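You operate a simulated robot arm through the tools that you are given. There is no shell and no other tool. Be economical: measure what you need, move in short steps, check, and stop when the job is done.

You are at the controls of a simulated robot arm. One attempt, no reset.

Task
Try the green gauge bolt home in the small bush, rack it again, and fit the other two in theirs.
Fine: the green bolt ends in the green cup.

The check looks at the end state, three seconds after you hand in, the way a careful person would. Anything else that was tipped, shoved, dropped, spilled or broken makes it a failure.

Robot
A 6-joint arm with a two-finger parallel gripper, fixed in place. Base frame: the origin is at the foot of the arm, x ahead of it, y to its left, z up; the work surface is at about z = 13. Readings come in mm, rad, newtons and seconds.
With the tool pointing down near the work surface it reaches from about 200 to 460 mm from the base axis. Its first joint turns from -1.222 to 1.222 rad. Payload 1.9 kg.
The TCP is the grasp point between the finger pads, 23 mm short of the fingertips. In the tool frame z runs along the fingers and y along their closing line. Largest opening 94 mm; finger width 38, thickness 10; the body of the gripper, 54 by 96 mm, starts 39 mm behind the TCP.
Orientation is that of the tool frame in the base frame, as [roll, pitch, yaw] about the fixed x, y, z axes, in that order (R = Rz(yaw) Ry(pitch) Rx(roll)). With the fingers straight down and closing along the base's y, the tool's x points along the base's -x, its y along +y and its z along -z.

Tools
- The arm moves only by the tool apply_moves. Its arguments are lists of equal length, an entry for each row: "linear": the shift along the tool's x, y, z in mm, a list of three; "angular": the turn, a rotation vector about the tool's x, y, z in rad, a list of three; "gripper": the opening, from 0 (shut) to 1 (fully open). In form: {"linear": [[tx, ty, tz], ...], "angular": [[wx, wy, wz], ...], "gripper": [gripper, ...]}. A call has 1 to 10 rows; each row is the pose to reach, as a shift and turn from the pose commanded when the call began, along the tool's axes at that moment. A row lasts 0.2 s, in which the tool goes at most 50 mm and 0.15 rad; a call with a longer step from one row to the next is refused whole, and so is a gripper value outside its range. A pose out of reach is approached as far as the arm can. The call stops where the force on the tool passes 40 N (or 10 N more than at its start, if that is more) or the arm is blocked; 0.2 s more then pass. Each finger travels about 108 mm/s and halts on what it meets, pressing with about 27 N; the grip force reading is that of the motor and also rises with nothing between the fingers. The clock runs only during rows and for 0.2 s after the last one: add rows that repeat a pose to give the fingers time. It gives the time, the measured TCP pose, the force on the tool (base axes), the opening and the grip force at its end, in the units of the frame above (readings bear some noise), and new pictures: "show" is both (left out), scene, wrist or none.
- Cameras (640 x 400 px; columns grow to the right, rows downward): "scene" is fixed at [48.2, 300.3, 442.2]; the picture's right is [-0.85, -0.53, 0.00], its down [-0.21, 0.34, -0.92] and it looks along [0.48, -0.78, -0.40] (base axes); focal length 269 px, centre (320, 200). "wrist" rides on the gripper at [-39, 0, -44] in the tool frame; the picture's right is [0.00, -1.00, 0.00], its down [0.97, 0.00, -0.24] and it looks along [0.24, 0.00, 0.97] (tool axes); focal length 218 px, centre (320, 200). There is no depth. A picture from a camera that has moved, and an enlarged one, comes with that camera's place and axes in the base frame and with its lens.
- zoom(camera, box): a new picture of the part [left, top, right, bottom] of that camera's present view, enlarged. The clock stands still meanwhile.
- finish_job(): hands the job in; it is judged then, once.

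Go step by step. Nothing tells you positions but the pictures and the camera data: compare them with the known pose of the tool, close in by small moves and look again before you grip or let go. The budget is 120 turns and 150 pictures, counting those below and the enlarged ones. Unless the task says otherwise, let go and move clear before handing in, and close with one line.

The tools are called after ">>>" as name(argument=value, ...) on one line, values as JSON. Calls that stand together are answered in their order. apply_moves: Moves the arm, as the interface text tells. Its arguments: {"type":"object","properties":{"linear":{"type":"array","items":{"type":"array","items":{"type":"number"}}},"angular":{"type":"array","items":{"type":"array","items":{"type":"number"}}},"gripper":{"type":"array","items":{"type":"number"}},"show":{"type":"string","enum":["both","scene","wrist","none"]}},"required":["linear","angular","gripper"]} The other tools are called the same way: zoom (camera, box) takes an enlarged picture of a part of a camera's view; finish_job () hands the job in.

At the start:

```text
clock: 0.0
tcp_pos: [263.9, -85.3, 376.7]
ee_rot: [-3.141, -0.001, -3.141]
contact_force: [0.8, 0.4, 0.4]
gripper_width: 94.2
grip_force: 0.1
```

scene: 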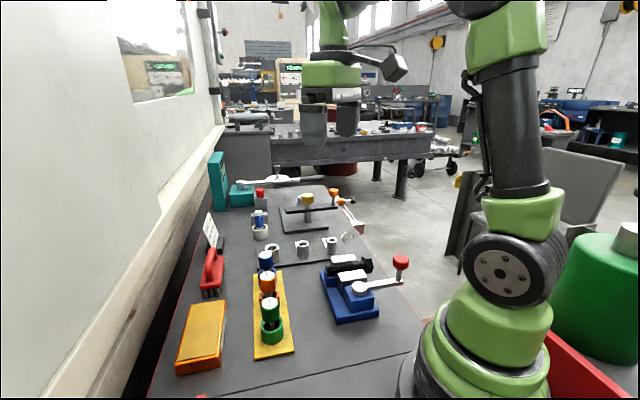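
wrist: 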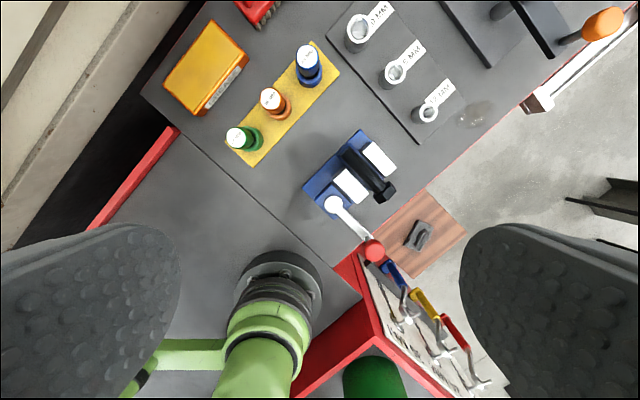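

I see a yellow rack with three bolts (green, orange and blue heads in coloured cups) and a grey plate with three labelled bushes. I'll enlarge both views first.

>>> zoom(camera="wrist", box=[210, 0, 370, 180])

>>> zoom(camera="wrist", box=[320, 0, 500, 140])

>>> zoom(camera="scene", box=[170, 170, 410, 370])

```text
2.22 times, centred on (290, 90) of wrist
camera zoom: at [305.3, -85.3, 421.1], right [0.0, -1.0, 0.0], down [-0.97, 0.0, 0.24], along [-0.24, 0.0, -0.97], focal length 485 px, centre (387, 444)
```

zoom: 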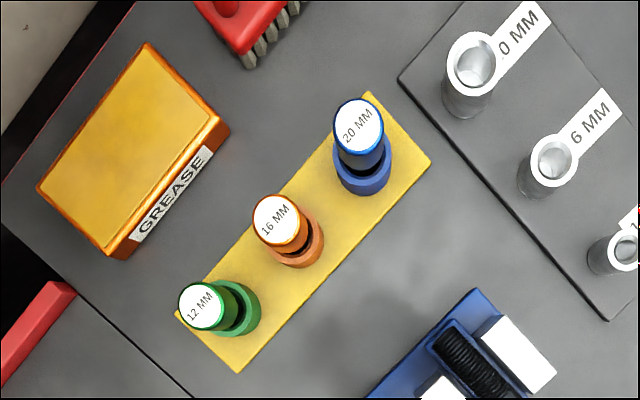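

```text
2.86 times, centred on (410, 70) of wrist
camera zoom: at [305.3, -85.3, 421.1], right [0.0, -1.0, 0.0], down [-0.97, 0.0, 0.24], along [-0.24, 0.0, -0.97], focal length 624 px, centre (63, 571)
```

zoom: 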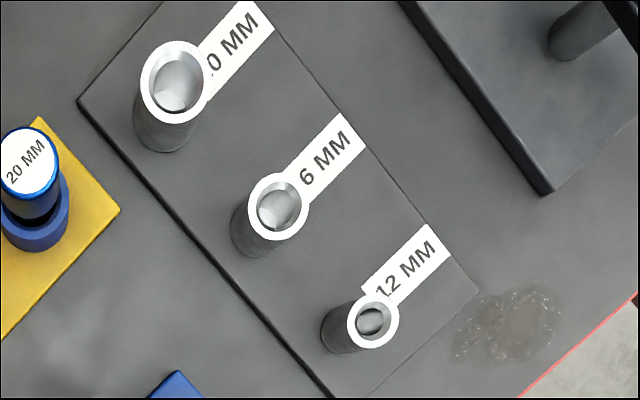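

```text
2.00 times, centred on (290, 270) of scene
camera zoom: at [48.2, 300.3, 442.2], right [-0.85, -0.53, 0.0], down [-0.21, 0.34, -0.92], along [0.48, -0.78, -0.4], focal length 538 px, centre (380, 60)
```

zoom: 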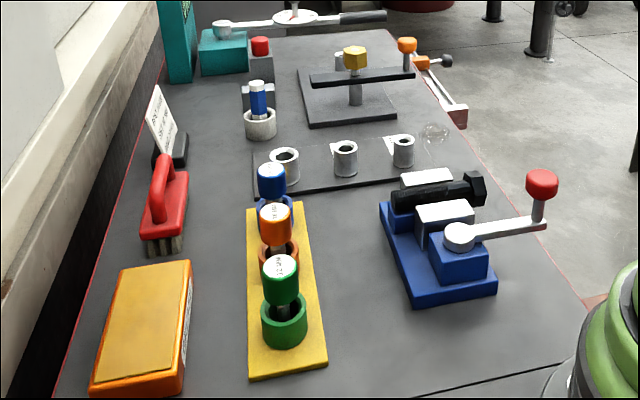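

The rack runs about 45° across the table and the bushes stand roughly perpendicular to it. I'll move nearer over the green bolt, keeping high, to get better views.

>>> apply_moves(linear=[[-13, 30, 32], [-26, 60, 64], [-39, 90, 96], [-51, 120, 127], [-51, 120, 127]], angular=[[0, 0, 0], [0, 0, 0], [0, 0, 0], [0, 0, 0], [0, 0, 0]], gripper=[1, 1, 1, 1, 1])

```text
clock: 1.2
tcp_pos: [313.5, 36.4, 251.4]
ee_rot: [-3.141, 0.001, -3.141]
contact_force: [-0.9, 0.3, -0.1]
gripper_width: 94.0
grip_force: 0.1
camera wrist: at [355.2, 35.3, 294.5], right [0.0, -1.0, 0.0], down [-0.97, 0.0, 0.24], along [-0.24, 0.0, -0.97], focal length 218 px, centre (320, 200)
```

scene: 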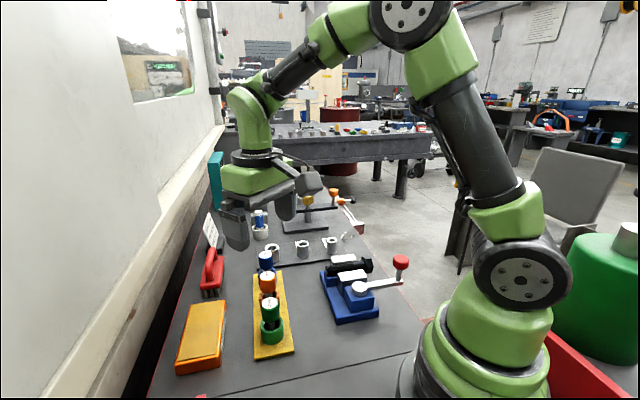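
wrist: 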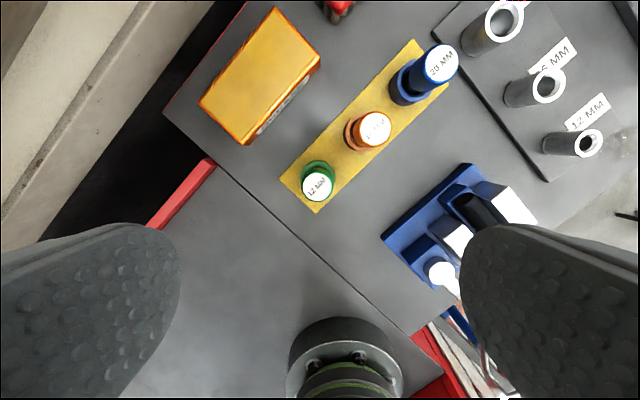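

The view is now nearly above the green bolt. I'll enlarge for measurement.

>>> zoom(camera="wrist", box=[270, 30, 470, 220])

>>> zoom(camera="wrist", box=[440, 0, 640, 190])

```text
2.11 times, centred on (370, 125) of wrist
camera zoom: at [355.2, 35.3, 294.5], right [0.0, -1.0, 0.0], down [-0.97, 0.0, 0.24], along [-0.24, 0.0, -0.97], focal length 460 px, centre (215, 358)
```

zoom: 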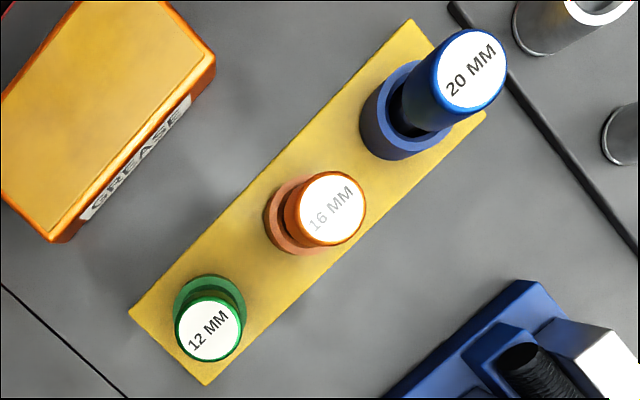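

```text
2.11 times, centred on (540, 95) of wrist
camera zoom: at [355.2, 35.3, 294.5], right [0.0, -1.0, 0.0], down [-0.97, 0.0, 0.24], along [-0.24, 0.0, -0.97], focal length 460 px, centre (-143, 421)
```

zoom: 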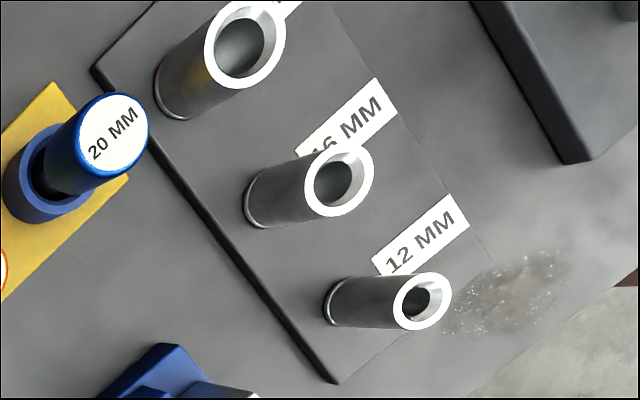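

Triangulating the two wrist views puts the head tops at green (317, 38, 87), orange (370, -15, 86) and blue (424, -67, 86). The bush rims come out at 12 mm (358, -260, 46), 16 mm (415, -201, 48) and 20 mm (472, -143, 49). Next I'll drop to a hover over green.

>>> apply_moves(linear=[[0, 2.8, 40], [0, 2.8, 80], [0, 2.8, 100], [0, 2.8, 100]], angular=[[0, 0, 0], [0, 0, 0], [0, 0, 0], [0, 0, 0]], gripper=[1, 1, 1, 1])

```text
clock: 2.2
tcp_pos: [314.3, 39.4, 148.7]
ee_rot: [-3.141, 0.001, 3.14]
contact_force: [0.7, -0.7, 0.0]
gripper_width: 93.9
grip_force: 0.0
camera wrist: at [355.8, 38.2, 193.4], right [0.0, -1.0, 0.0], down [-0.97, 0.0, 0.24], along [-0.24, 0.0, -0.97], focal length 218 px, centre (320, 200)
```

scene: 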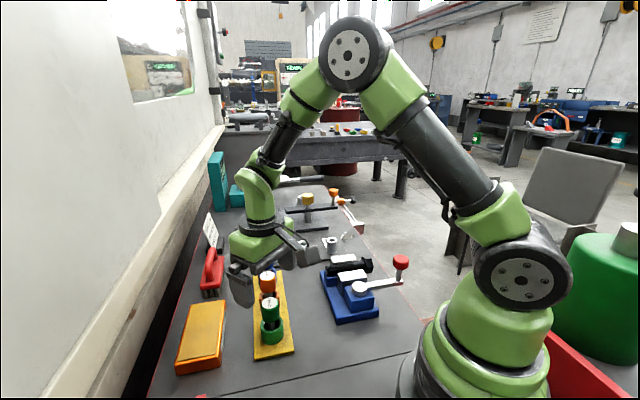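
wrist: 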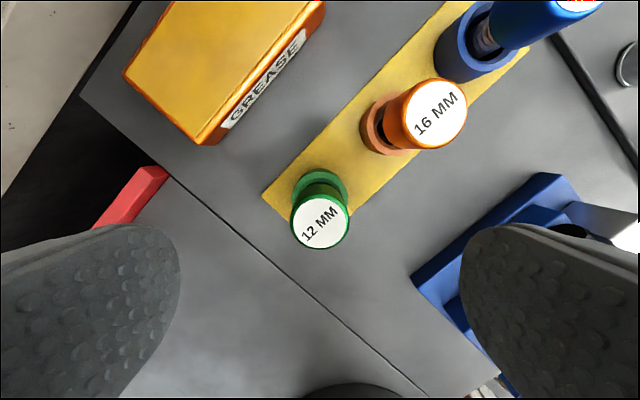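

>>> zoom(camera="wrist", box=[270, 150, 370, 260])

>>> zoom(camera="scene", box=[240, 260, 310, 360])

```text
3.64 times, centred on (320, 205) of wrist
camera zoom: at [355.8, 38.2, 193.4], right [0.0, -1.0, 0.0], down [-0.97, 0.0, 0.24], along [-0.24, 0.0, -0.97], focal length 794 px, centre (320, 182)
```

zoom: 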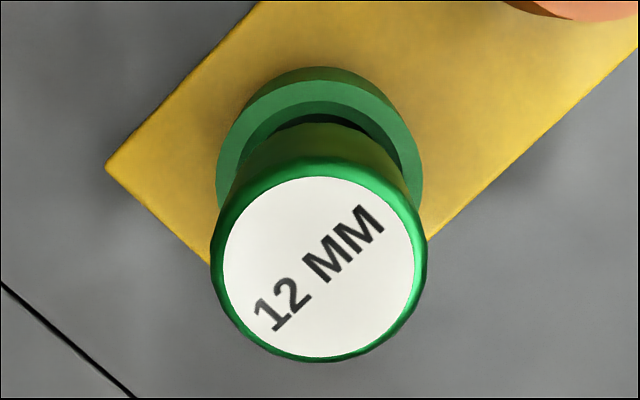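

```text
4.00 times, centred on (275, 310) of scene
camera zoom: at [48.2, 300.3, 442.2], right [-0.85, -0.53, 0.0], down [-0.21, 0.34, -0.92], along [0.48, -0.78, -0.4], focal length 1076 px, centre (500, -240)
```

zoom: 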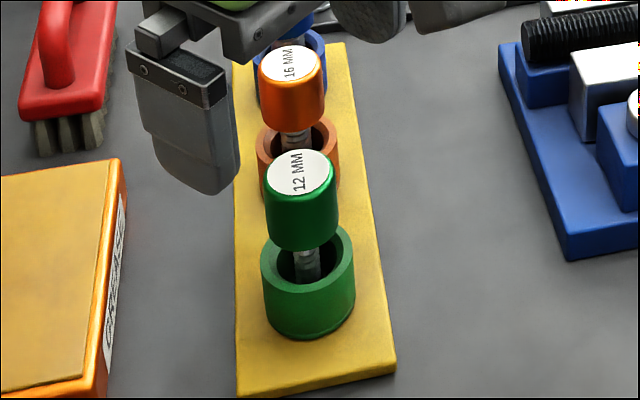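

Green's head sits exactly on the tool axis line, so I'll descend around it and stop with the fingertips just above the head's lower edge.

>>> apply_moves(linear=[[0, 0, 30], [0, 0, 60], [0, 0, 68], [0, 0, 68]], angular=[[0, 0, 0], [0, 0, 0], [0, 0, 0], [0, 0, 0]], gripper=[1, 1, 1, 1])

>>> zoom(camera="scene", box=[210, 240, 330, 360])

```text
clock: 3.2
tcp_pos: [316.6, 37.7, 82.2]
ee_rot: [3.141, 0.0, 3.141]
contact_force: [-0.6, 0.6, 0.0]
gripper_width: 94.0
grip_force: 0.1
camera wrist: at [357.3, 36.9, 125.1], right [0.0, -1.0, 0.0], down [-0.97, 0.0, 0.24], along [-0.24, 0.0, -0.97], focal length 218 px, centre (320, 200)
```

scene: 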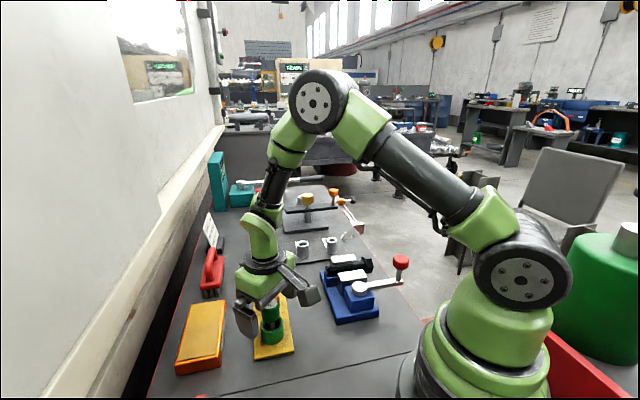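
wrist: 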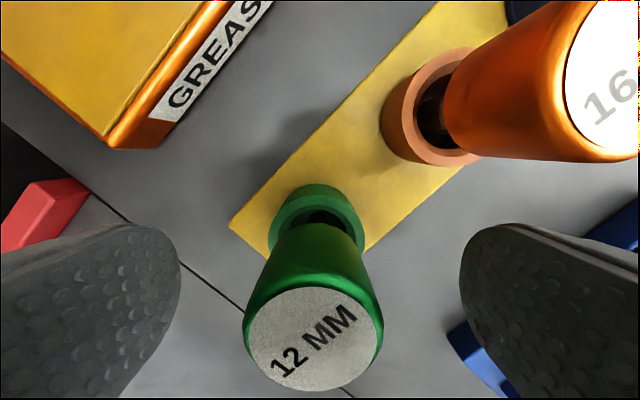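

```text
3.33 times, centred on (270, 300) of scene
camera zoom: at [48.2, 300.3, 442.2], right [-0.85, -0.53, 0.0], down [-0.21, 0.34, -0.92], along [0.48, -0.78, -0.4], focal length 897 px, centre (487, -133)
```

zoom: 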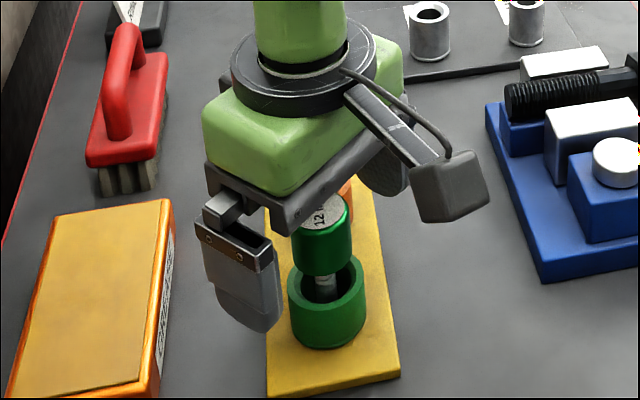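

The head is between the fingers, about 1.4 mm to the +y side. I'll centre on it and close.

>>> apply_moves(linear=[[0, 1.4, 0], [0, 1.4, 0], [0, 1.4, 0], [0, 1.4, 0], [0, 1.4, 0]], angular=[[0, 0, 0], [0, 0, 0], [0, 0, 0], [0, 0, 0], [0, 0, 0]], gripper=[1, 0.5, 0.3, 0.2, 0.2], show="wrist")

```text
clock: 4.4
tcp_pos: [315.7, 40.1, 82.6]
ee_rot: [-3.14, -0.001, -3.14]
contact_force: [0.0, 0.0, 0.4]
gripper_width: 30.9
grip_force: 27.4
camera wrist: at [356.9, 38.4, 125.7], right [0.0, -1.0, 0.0], down [-0.97, 0.0, 0.24], along [-0.24, 0.0, -0.97], focal length 218 px, centre (320, 200)
```

wrist: 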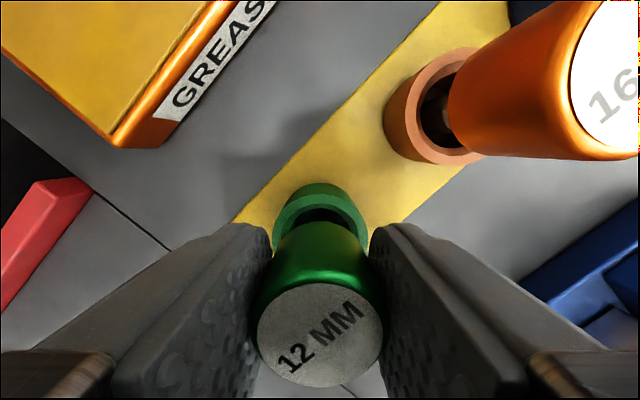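

I've gripped the head at 31 mm wide. Next I'll lift straight up and check how the bolt hangs.

>>> apply_moves(linear=[[0, 0, -10], [0, 0, -30], [0, 0, -60], [0, 0, -90], [0, 0, -90]], angular=[[0, 0, 0], [0, 0, 0], [0, 0, 0], [0, 0, 0], [0, 0, 0]], gripper=[0.2, 0.2, 0.2, 0.2, 0.2])

>>> zoom(camera="scene", box=[210, 200, 330, 360])

>>> zoom(camera="wrist", box=[220, 100, 420, 400])

```text
clock: 5.6
tcp_pos: [316.2, 39.7, 173.4]
ee_rot: [3.142, 0.002, -3.14]
contact_force: [-0.2, 0.6, -1.8]
gripper_width: 30.7
grip_force: 27.6
camera wrist: at [357.0, 39.1, 217.5], right [0.0, -1.0, 0.0], down [-0.97, 0.0, 0.24], along [-0.24, 0.0, -0.97], focal length 218 px, centre (320, 200)
```

scene: 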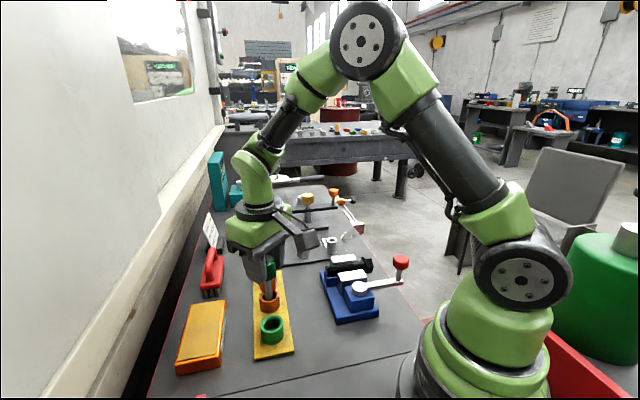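
wrist: 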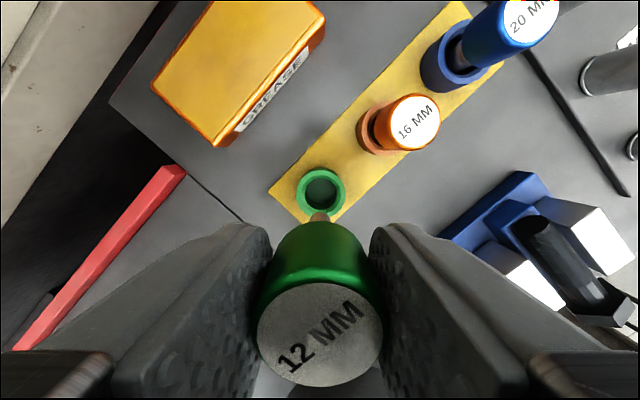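

```text
2.50 times, centred on (270, 280) of scene
camera zoom: at [48.2, 300.3, 442.2], right [-0.85, -0.53, 0.0], down [-0.21, 0.34, -0.92], along [0.48, -0.78, -0.4], focal length 673 px, centre (445, 0)
```

zoom: 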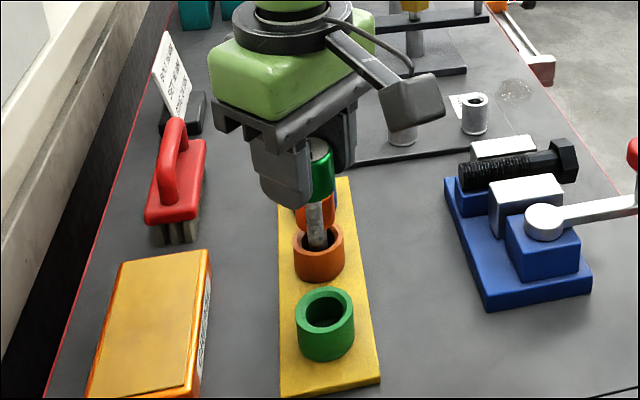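

```text
1.33 times, centred on (320, 250) of wrist
camera zoom: at [357.0, 39.1, 217.5], right [0.0, -1.0, 0.0], down [-0.97, 0.0, 0.24], along [-0.24, 0.0, -0.97], focal length 291 px, centre (320, 133)
```

zoom: 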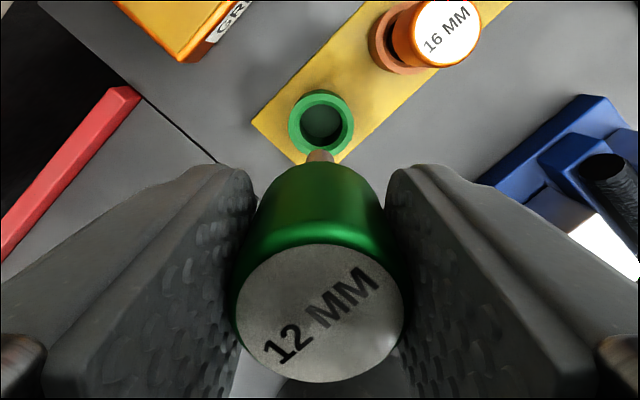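

The bolt hangs straight, and the empty cup is near (318, 39). Now I'll carry it at this height over to the 12 mm bush.

>>> apply_moves(linear=[[-2, -43, 0], [-6, -86, 0], [-13, -128, 0], [-20, -171, 0], [-27, -214, 0], [-34, -257, 0], [-40.5, -299, 0], [-40.5, -299, 0], [-40.5, -299, 0]], angular=[[0, 0, 0], [0, 0, 0], [0, 0, 0], [0, 0, 0], [0, 0, 0], [0, 0, 0], [0, 0, 0], [0, 0, 0], [0, 0, 0]], gripper=[0.2, 0.2, 0.2, 0.2, 0.2, 0.2, 0.2, 0.2, 0.2])

>>> zoom(camera="wrist", box=[260, 140, 380, 260])

>>> zoom(camera="scene", box=[280, 170, 400, 270])

```text
clock: 7.6
tcp_pos: [355.2, -260.1, 172.1]
ee_rot: [-3.141, 0.0, 3.141]
contact_force: [-0.1, 0.1, 0.0]
gripper_width: 31.0
grip_force: 27.1
camera wrist: at [395.3, -260.8, 215.8], right [0.0, -1.0, 0.0], down [-0.97, 0.0, 0.24], along [-0.24, 0.0, -0.97], focal length 218 px, centre (320, 200)
```

scene: 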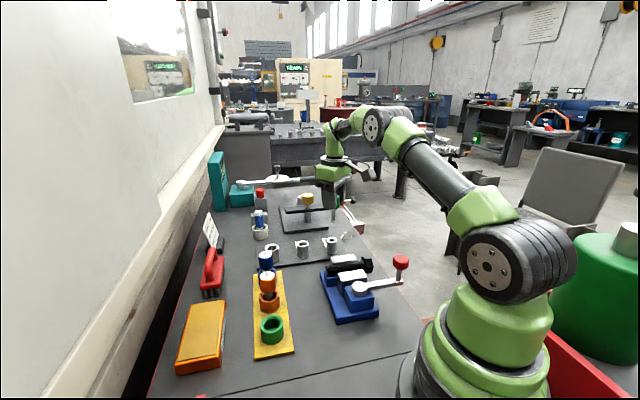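
wrist: 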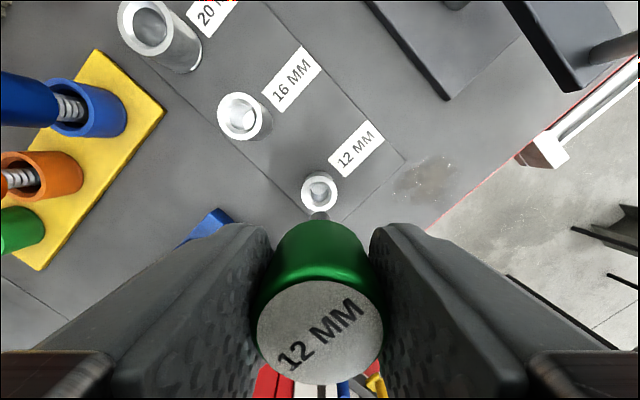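

```text
3.33 times, centred on (320, 200) of wrist
camera zoom: at [395.3, -260.8, 215.8], right [0.0, -1.0, 0.0], down [-0.97, 0.0, 0.24], along [-0.24, 0.0, -0.97], focal length 728 px, centre (320, 200)
```

zoom: 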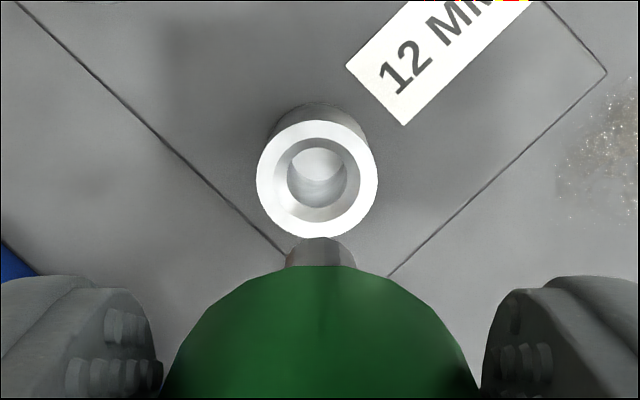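

```text
4.00 times, centred on (340, 220) of scene
camera zoom: at [48.2, 300.3, 442.2], right [-0.85, -0.53, 0.0], down [-0.21, 0.34, -0.92], along [0.48, -0.78, -0.4], focal length 1076 px, centre (240, 120)
```

zoom: 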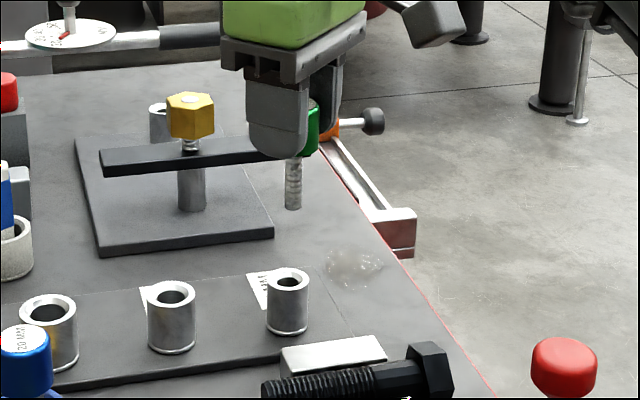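

The bush is a touch to +x and +y of the bolt axis. I'll correct that and lower until the tip is about 15 mm above the rim.

>>> apply_moves(linear=[[-1.9, 0.6, 15], [-1.9, 0.6, 30], [-1.9, 0.6, 40], [-1.9, 0.6, 40]], angular=[[0, 0, 0], [0, 0, 0], [0, 0, 0], [0, 0, 0]], gripper=[0.2, 0.2, 0.2, 0.2], show="none")

>>> zoom(camera="wrist", box=[270, 140, 370, 240])

>>> zoom(camera="scene", box=[300, 180, 380, 270])

```text
clock: 8.6
tcp_pos: [356.6, -258.7, 131.9]
ee_rot: [3.141, 0.0, 3.14]
contact_force: [-0.2, -0.4, -1.2]
gripper_width: 30.7
grip_force: 27.0
```

```text
4.00 times, centred on (320, 190) of wrist
camera zoom: at [398.2, -259.9, 176.1], right [0.0, -1.0, 0.0], down [-0.97, 0.0, 0.24], along [-0.24, 0.0, -0.97], focal length 873 px, centre (320, 240)
```

zoom: 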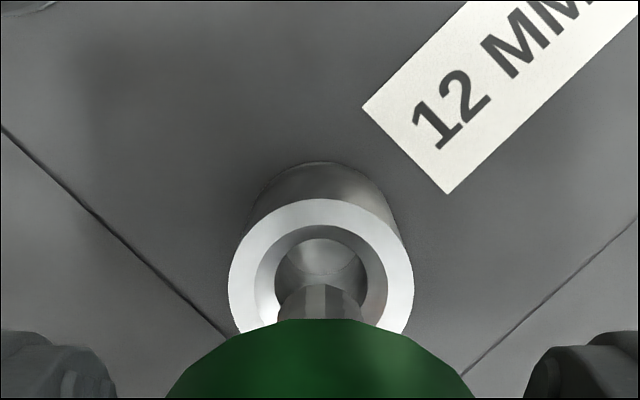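

```text
4.44 times, centred on (340, 225) of scene
camera zoom: at [48.2, 300.3, 442.2], right [-0.85, -0.53, 0.0], down [-0.21, 0.34, -0.92], along [0.48, -0.78, -0.4], focal length 1196 px, centre (231, 89)
```

zoom: 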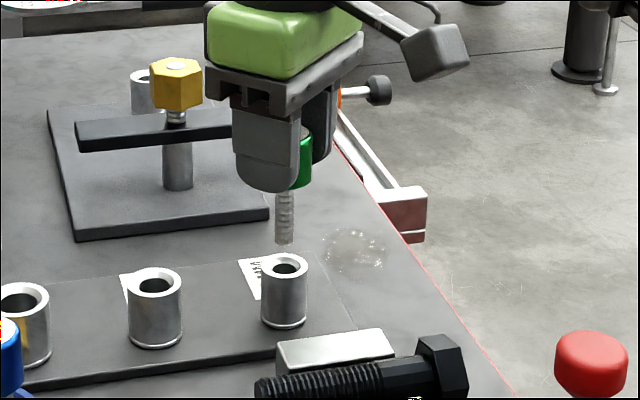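

Tip and bore line up in both views to within half a millimetre, and the bush has a countersunk mouth. I'll lower gently into the mouth and check the force.

>>> apply_moves(linear=[[0, 0, 8], [0, 0, 14], [0, 0, 19], [0, 0, 24], [0, 0, 28], [0, 0, 28]], angular=[[0, 0, 0], [0, 0, 0], [0, 0, 0], [0, 0, 0], [0, 0, 0], [0, 0, 0]], gripper=[0.2, 0.2, 0.2, 0.2, 0.2, 0.2], show="none")

>>> zoom(camera="wrist", box=[270, 140, 370, 240])

>>> zoom(camera="scene", box=[300, 180, 380, 270])

```text
clock: 10.0
tcp_pos: [357.2, -258.9, 103.9]
ee_rot: [-3.141, 0.001, 3.141]
contact_force: [0.8, -0.1, -0.9]
gripper_width: 30.8
grip_force: 27.1
```

```text
4.00 times, centred on (320, 190) of wrist
camera zoom: at [399.0, -259.7, 148.0], right [0.0, -1.0, 0.0], down [-0.97, 0.0, 0.24], along [-0.24, 0.0, -0.97], focal length 873 px, centre (320, 240)
```

zoom: 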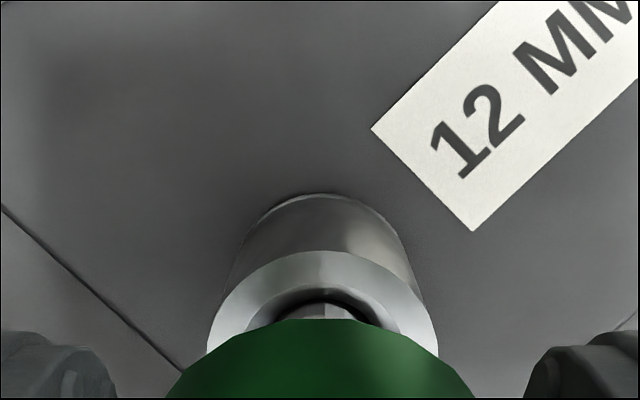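

```text
4.44 times, centred on (340, 225) of scene
camera zoom: at [48.2, 300.3, 442.2], right [-0.85, -0.53, 0.0], down [-0.21, 0.34, -0.92], along [0.48, -0.78, -0.4], focal length 1196 px, centre (231, 89)
```

zoom: 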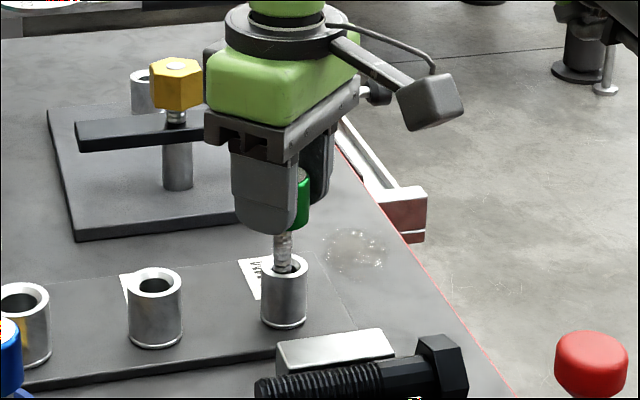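

The tip is in the bore with no side force. I'll continue down in small rows until it seats.

>>> apply_moves(linear=[[0, 0, 5], [0, 0, 10], [0, 0, 15], [0, 0, 20], [0, 0, 23], [0, 0, 26], [0, 0, 26]], angular=[[0, 0, 0], [0, 0, 0], [0, 0, 0], [0, 0, 0], [0, 0, 0], [0, 0, 0], [0, 0, 0]], gripper=[0.2, 0.2, 0.2, 0.2, 0.2, 0.2, 0.2], show="none")

>>> zoom(camera="scene", box=[300, 180, 380, 270])

```text
clock: 11.6
tcp_pos: [358.3, -258.1, 79.7]
ee_rot: [-3.14, 0.005, -3.141]
contact_force: [0.2, -0.6, 22.8]
gripper_width: 30.9
grip_force: 26.8
```

```text
4.44 times, centred on (340, 225) of scene
camera zoom: at [48.1, 300.3, 442.2], right [-0.85, -0.53, 0.0], down [-0.21, 0.34, -0.92], along [0.48, -0.78, -0.4], focal length 1196 px, centre (231, 89)
```

zoom: 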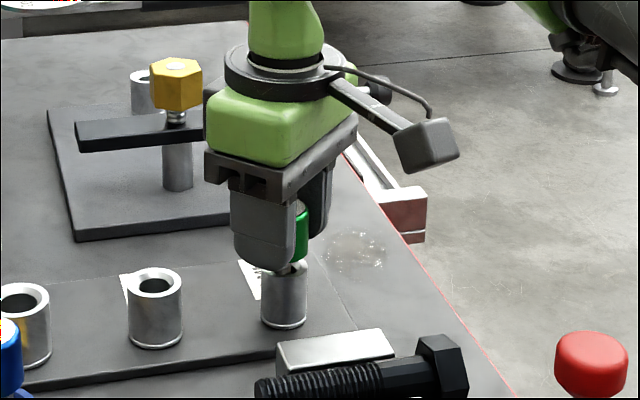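

There is 23 N upward force near z 79.7, so it has met something. I'll look closely to see whether the head has seated.

>>> zoom(camera="scene", box=[325, 215, 355, 260])

>>> zoom(camera="wrist", box=[230, 150, 410, 400])

```text
8.89 times, centred on (340, 238) of scene
camera zoom: at [48.1, 300.3, 442.2], right [-0.85, -0.53, 0.0], down [-0.21, 0.34, -0.92], along [0.48, -0.78, -0.4], focal length 2392 px, centre (142, -133)
```

zoom: 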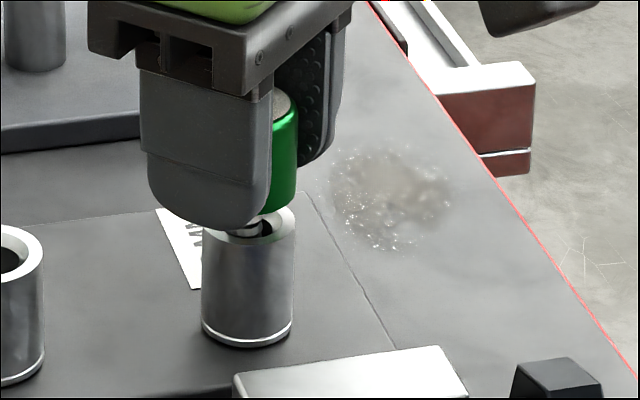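

```text
1.60 times, centred on (320, 275) of wrist
camera zoom: at [399.3, -259.6, 123.7], right [0.0, -1.0, 0.0], down [-0.97, 0.0, 0.24], along [-0.24, 0.0, -0.97], focal length 349 px, centre (320, 80)
```

zoom: 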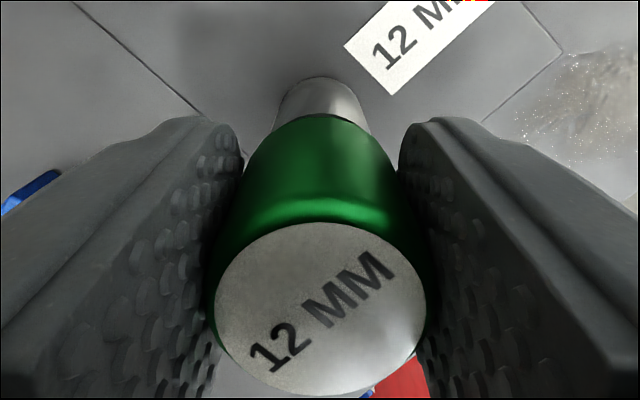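

The bolt met a solid stop about 34 mm into a bush roughly 36 mm deep. It slid 2 mm up in the grip, and the tip is at the same height as when it stood in its cup. I'll open the fingers so it can settle freely, then look.

>>> apply_moves(linear=[[0, 0, 0], [0, 0, 0], [0, 0, 0], [0, 0, 0]], angular=[[0, 0, 0], [0, 0, 0], [0, 0, 0], [0, 0, 0]], gripper=[0.5, 0.7, 0.7, 0.7], show="none")

>>> zoom(camera="wrist", box=[230, 150, 410, 400])

>>> zoom(camera="scene", box=[320, 205, 360, 260])

```text
clock: 12.6
tcp_pos: [357.0, -258.4, 79.0]
ee_rot: [3.141, 0.001, 3.141]
contact_force: [0.2, 0.0, 1.1]
gripper_width: 65.4
grip_force: 0.1
```

```text
1.60 times, centred on (320, 275) of wrist
camera zoom: at [398.6, -259.3, 122.3], right [0.0, -1.0, 0.0], down [-0.97, 0.0, 0.24], along [-0.24, 0.0, -0.97], focal length 349 px, centre (320, 80)
```

zoom: 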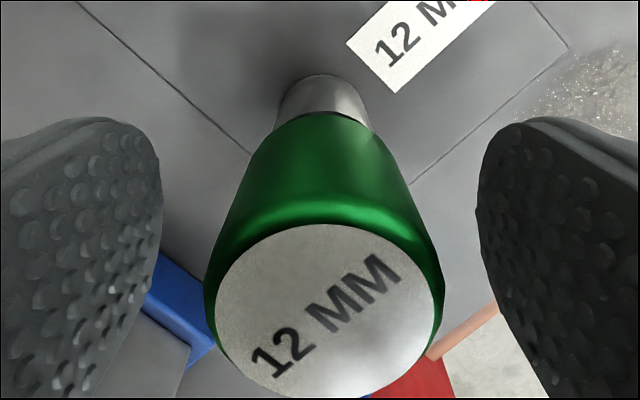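

```text
7.27 times, centred on (340, 232) of scene
camera zoom: at [48.2, 300.3, 442.2], right [-0.85, -0.53, 0.0], down [-0.21, 0.34, -0.92], along [0.48, -0.78, -0.4], focal length 1957 px, centre (174, -36)
```

zoom: 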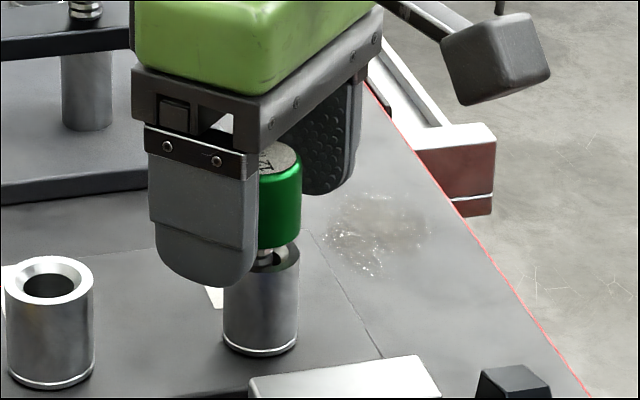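

Released, the bolt stays upright with the tip on the bore floor, so it is fully home; the head stands a few mm proud of the rim. Now I'll regrip it and lift it out.

>>> apply_moves(linear=[[0, 0, 0], [0, 0, 0], [0, 0, 0], [0, 0, 0], [0, 0, -10], [0, 0, -30], [0, 0, -60], [0, 0, -96], [0, 0, -96]], angular=[[0, 0, 0], [0, 0, 0], [0, 0, 0], [0, 0, 0], [0, 0, 0], [0, 0, 0], [0, 0, 0], [0, 0, 0], [0, 0, 0]], gripper=[0.4, 0.2, 0.2, 0.2, 0.2, 0.2, 0.2, 0.2, 0.2], show="wrist")

>>> zoom(camera="wrist", box=[270, 140, 370, 240])

>>> zoom(camera="wrist", box=[100, 0, 300, 150])

```text
clock: 14.6
tcp_pos: [358.3, -260.1, 174.8]
ee_rot: [3.139, 0.0, -3.14]
contact_force: [0.8, -0.6, -1.5]
gripper_width: 30.7
grip_force: 26.6
camera wrist: at [399.5, -259.8, 218.5], right [0.0, -1.0, 0.0], down [-0.97, 0.0, 0.24], along [-0.24, 0.0, -0.97], focal length 218 px, centre (320, 200)
```

wrist: 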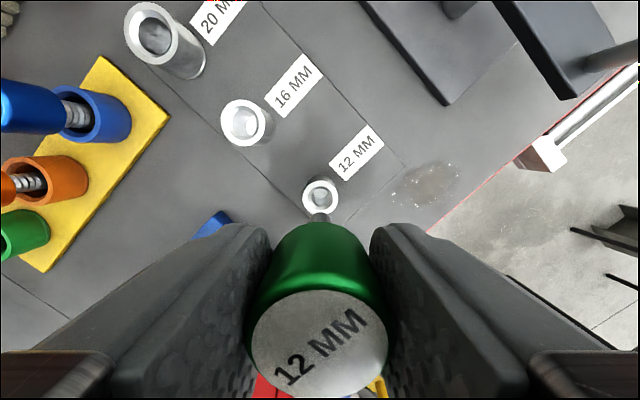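

```text
4.00 times, centred on (320, 190) of wrist
camera zoom: at [399.5, -259.8, 218.5], right [0.0, -1.0, 0.0], down [-0.97, 0.0, 0.24], along [-0.24, 0.0, -0.97], focal length 873 px, centre (320, 240)
```

zoom: 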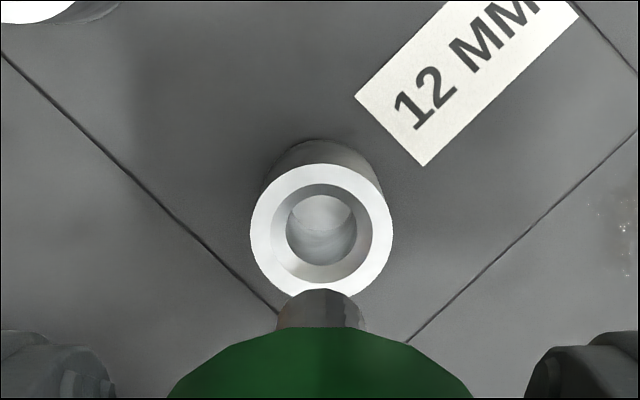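

```text
2.67 times, centred on (200, 75) of wrist
camera zoom: at [399.5, -259.8, 218.5], right [0.0, -1.0, 0.0], down [-0.97, 0.0, 0.24], along [-0.24, 0.0, -0.97], focal length 582 px, centre (640, 533)
```

zoom: 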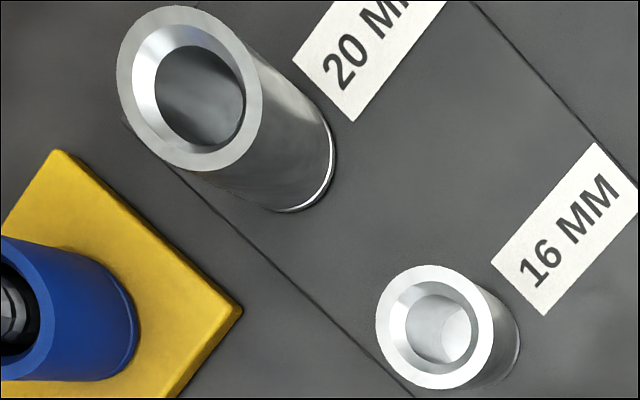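

The green bolt is out cleanly. I'll reverse the carry and go back over the green cup.

>>> apply_moves(linear=[[6, 43, 0], [12, 86, 0], [19, 128, 0], [26, 171, 0], [33, 214, 0], [39, 257, 0], [42.4, 298.4, 0], [42.4, 298.4, 0], [42.4, 298.4, 0]], angular=[[0, 0, 0], [0, 0, 0], [0, 0, 0], [0, 0, 0], [0, 0, 0], [0, 0, 0], [0, 0, 0], [0, 0, 0], [0, 0, 0]], gripper=[0.2, 0.2, 0.2, 0.2, 0.2, 0.2, 0.2, 0.2, 0.2], show="none")

>>> zoom(camera="wrist", box=[260, 140, 380, 260])

>>> zoom(camera="scene", box=[210, 230, 330, 360])

```text
clock: 16.6
tcp_pos: [317.5, 39.8, 174.6]
ee_rot: [3.141, -0.001, -3.14]
contact_force: [0.4, 0.5, -2.4]
gripper_width: 30.9
grip_force: 26.6
```

```text
3.33 times, centred on (320, 200) of wrist
camera zoom: at [357.7, 39.8, 218.9], right [0.0, -1.0, 0.0], down [-0.97, 0.0, 0.24], along [-0.24, 0.0, -0.97], focal length 728 px, centre (320, 200)
```

zoom: 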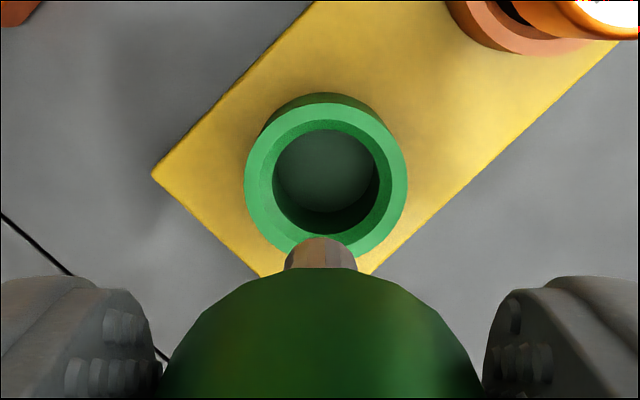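

```text
3.08 times, centred on (270, 295) of scene
camera zoom: at [48.2, 300.3, 442.2], right [-0.85, -0.53, 0.0], down [-0.21, 0.34, -0.92], along [0.48, -0.78, -0.4], focal length 828 px, centre (474, -92)
```

zoom: 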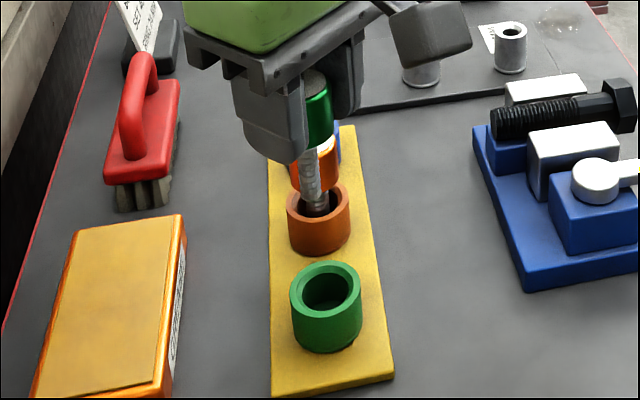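

The cup is 1.5 mm to -y of the bolt axis. I'll correct that, lower it in and stop just short of the floor.

>>> apply_moves(linear=[[0, -1.5, 20], [0, -1.5, 45], [0, -1.5, 65], [0, -1.5, 80], [0, -1.5, 88], [0, -1.5, 92], [0, -1.5, 92]], angular=[[0, 0, 0], [0, 0, 0], [0, 0, 0], [0, 0, 0], [0, 0, 0], [0, 0, 0], [0, 0, 0]], gripper=[0.2, 0.2, 0.2, 0.2, 0.2, 0.2, 0.2], show="wrist")

>>> zoom(camera="scene", box=[230, 270, 310, 360])

```text
clock: 18.2
tcp_pos: [315.0, 37.8, 82.2]
ee_rot: [-3.142, 0.0, -3.14]
contact_force: [-0.7, 0.9, -2.2]
gripper_width: 30.8
grip_force: 26.9
camera wrist: at [356.7, 36.8, 125.6], right [0.0, -1.0, 0.0], down [-0.97, 0.0, 0.24], along [-0.24, 0.0, -0.97], focal length 218 px, centre (320, 200)
```

wrist: 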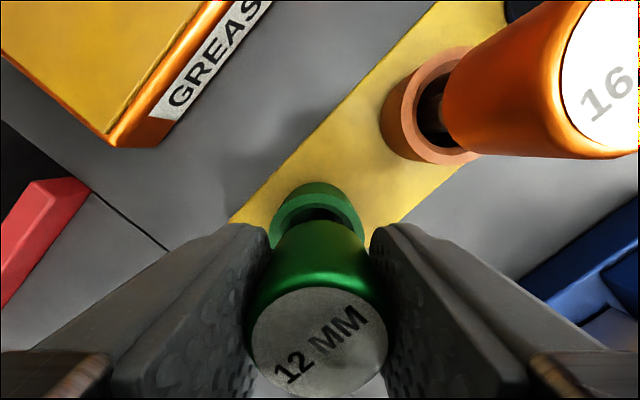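

```text
4.44 times, centred on (270, 315) of scene
camera zoom: at [48.2, 300.3, 442.2], right [-0.85, -0.53, 0.0], down [-0.21, 0.34, -0.92], along [0.48, -0.78, -0.4], focal length 1196 px, centre (542, -311)
```

zoom: 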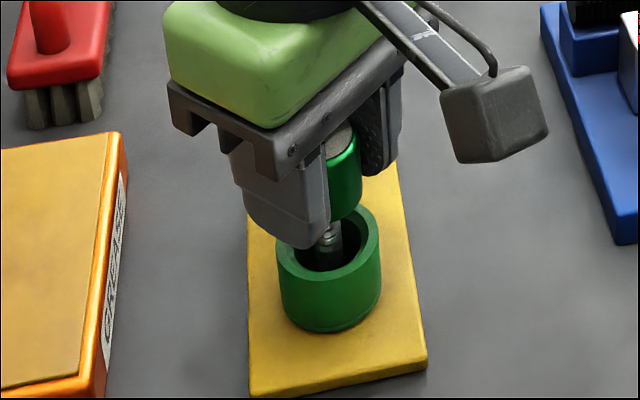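

Weight is still hanging on the grip, so I'll creep down until the bolt touches.

>>> apply_moves(linear=[[0, 0, 1], [0, 0, 2], [0, 0, 3], [0, 0, 3]], angular=[[0, 0, 0], [0, 0, 0], [0, 0, 0], [0, 0, 0]], gripper=[0.2, 0.2, 0.2, 0.2], show="none")

```text
clock: 19.2
tcp_pos: [316.3, 38.0, 78.3]
ee_rot: [-3.141, -0.001, 3.14]
contact_force: [-0.2, 0.0, -1.6]
gripper_width: 31.1
grip_force: 26.7
```

>>> apply_moves(linear=[[0, 0, 1], [0, 0, 2], [0, 0, 2]], angular=[[0, 0, 0], [0, 0, 0], [0, 0, 0]], gripper=[0.2, 0.2, 0.2], show="none")

>>> zoom(camera="scene", box=[240, 280, 300, 360])

```text
clock: 20.0
tcp_pos: [315.8, 37.7, 78.3]
ee_rot: [-3.141, 0.003, -3.141]
contact_force: [-5.3, -1.9, 21.0]
gripper_width: 31.0
grip_force: 26.6
```

```text
5.00 times, centred on (270, 320) of scene
camera zoom: at [48.1, 300.3, 442.2], right [-0.85, -0.53, 0.0], down [-0.21, 0.34, -0.92], along [0.48, -0.78, -0.4], focal length 1346 px, centre (570, -400)
```

zoom: 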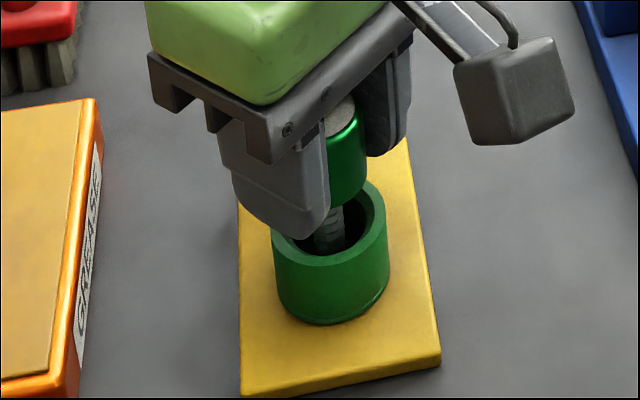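

It has bottomed in the cup. I'll relieve the force, open and withdraw straight up.

>>> apply_moves(linear=[[0, 0, -1.5], [0, 0, -1.5], [0, 0, -1.5], [0, 0, -1.5], [0, 0, -30], [0, 0, -70], [0, 0, -90], [0, 0, -90]], angular=[[0, 0, 0], [0, 0, 0], [0, 0, 0], [0, 0, 0], [0, 0, 0], [0, 0, 0], [0, 0, 0], [0, 0, 0]], gripper=[0.2, 0.4, 0.8, 1, 1, 1, 1, 1])

>>> zoom(camera="scene", box=[230, 240, 310, 360])

```text
clock: 21.8
tcp_pos: [315.6, 38.3, 168.0]
ee_rot: [3.141, 0.002, -3.141]
contact_force: [-0.2, -0.6, 0.0]
gripper_width: 93.9
grip_force: 0.0
camera wrist: at [357.4, 36.9, 211.3], right [0.0, -1.0, 0.0], down [-0.97, 0.0, 0.24], along [-0.24, 0.0, -0.97], focal length 218 px, centre (320, 200)
```

scene: 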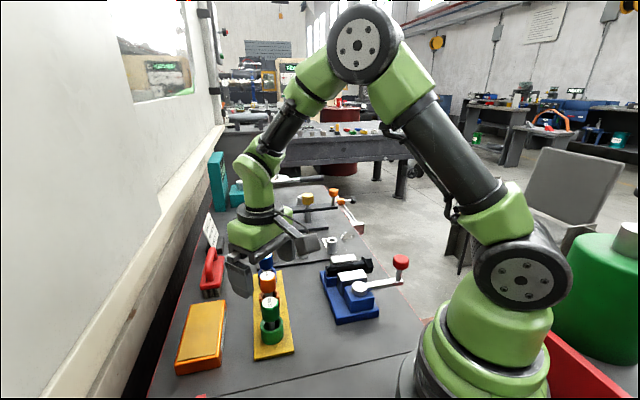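
wrist: 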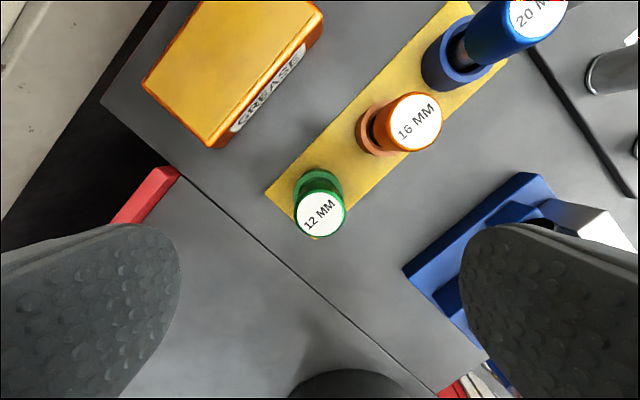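

```text
3.33 times, centred on (270, 300) of scene
camera zoom: at [48.2, 300.3, 442.2], right [-0.85, -0.53, 0.0], down [-0.21, 0.34, -0.92], along [0.48, -0.78, -0.4], focal length 897 px, centre (487, -133)
```

zoom: 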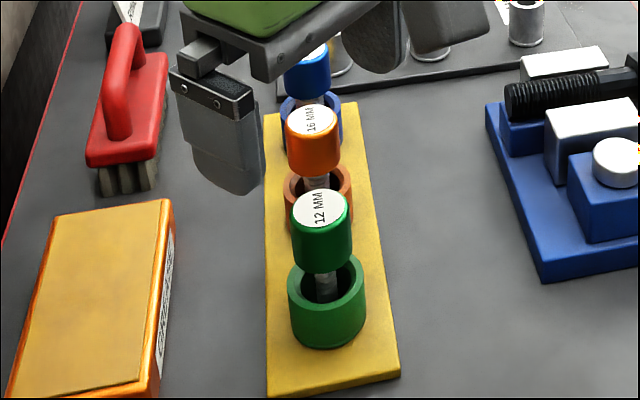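

Green stands upright in its cup. Now I'll hover over orange.

>>> apply_moves(linear=[[-27, -26, 0], [-53, -51.7, 10], [-53, -51.7, 19], [-53, -51.7, 19]], angular=[[0, 0, 0], [0, 0, 0], [0, 0, 0], [0, 0, 0]], gripper=[1, 1, 1, 1], show="wrist")

>>> zoom(camera="wrist", box=[270, 150, 370, 260])

```text
clock: 22.8
tcp_pos: [368.2, -14.4, 148.7]
ee_rot: [3.141, -0.001, -3.141]
contact_force: [-0.1, -0.7, -0.3]
gripper_width: 94.2
grip_force: 0.1
camera wrist: at [409.6, -14.8, 191.8], right [0.0, -1.0, 0.0], down [-0.97, 0.0, 0.24], along [-0.24, 0.0, -0.97], focal length 218 px, centre (320, 200)
```

wrist: 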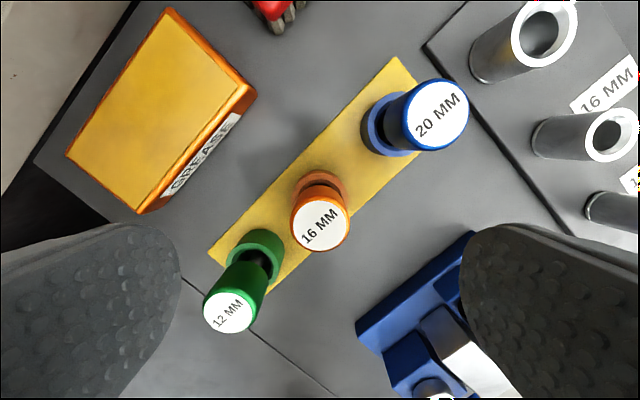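

```text
3.64 times, centred on (320, 205) of wrist
camera zoom: at [409.6, -14.8, 191.8], right [0.0, -1.0, 0.0], down [-0.97, 0.0, 0.24], along [-0.24, 0.0, -0.97], focal length 794 px, centre (320, 182)
```

zoom: 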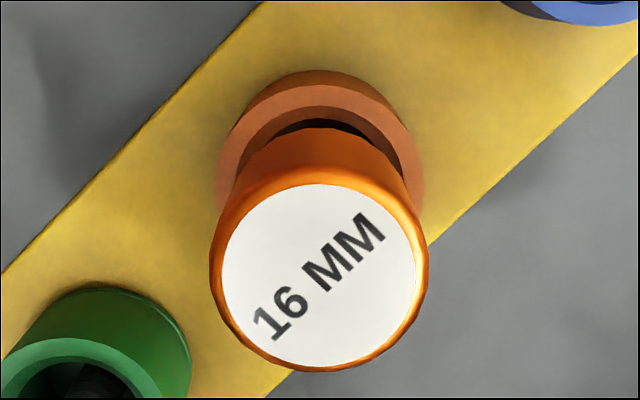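

Orange is on the axis within a millimetre. I'll descend and grip.

>>> apply_moves(linear=[[0.6, 0.2, 30], [0.6, 0.2, 58], [0.6, 0.2, 66], [0.6, 0.2, 66], [0.6, 0.2, 66], [0.6, 0.2, 66], [0.6, 0.2, 66], [0.6, 0.2, 66]], angular=[[0, 0, 0], [0, 0, 0], [0, 0, 0], [0, 0, 0], [0, 0, 0], [0, 0, 0], [0, 0, 0], [0, 0, 0]], gripper=[1, 1, 1, 1, 0.5, 0.3, 0.2, 0.2], show="wrist")

```text
clock: 24.6
tcp_pos: [366.8, -14.2, 82.8]
ee_rot: [3.141, 0.0, -3.14]
contact_force: [0.5, -0.6, 0.3]
gripper_width: 30.6
grip_force: 27.3
camera wrist: at [408.8, -13.9, 126.2], right [0.0, -1.0, 0.0], down [-0.97, 0.0, 0.24], along [-0.24, 0.0, -0.97], focal length 218 px, centre (320, 200)
```

wrist: 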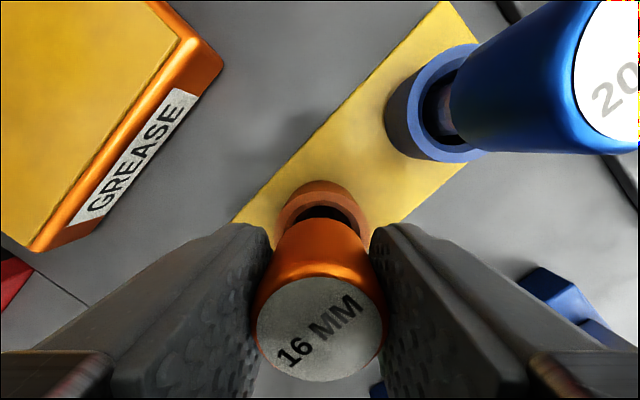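

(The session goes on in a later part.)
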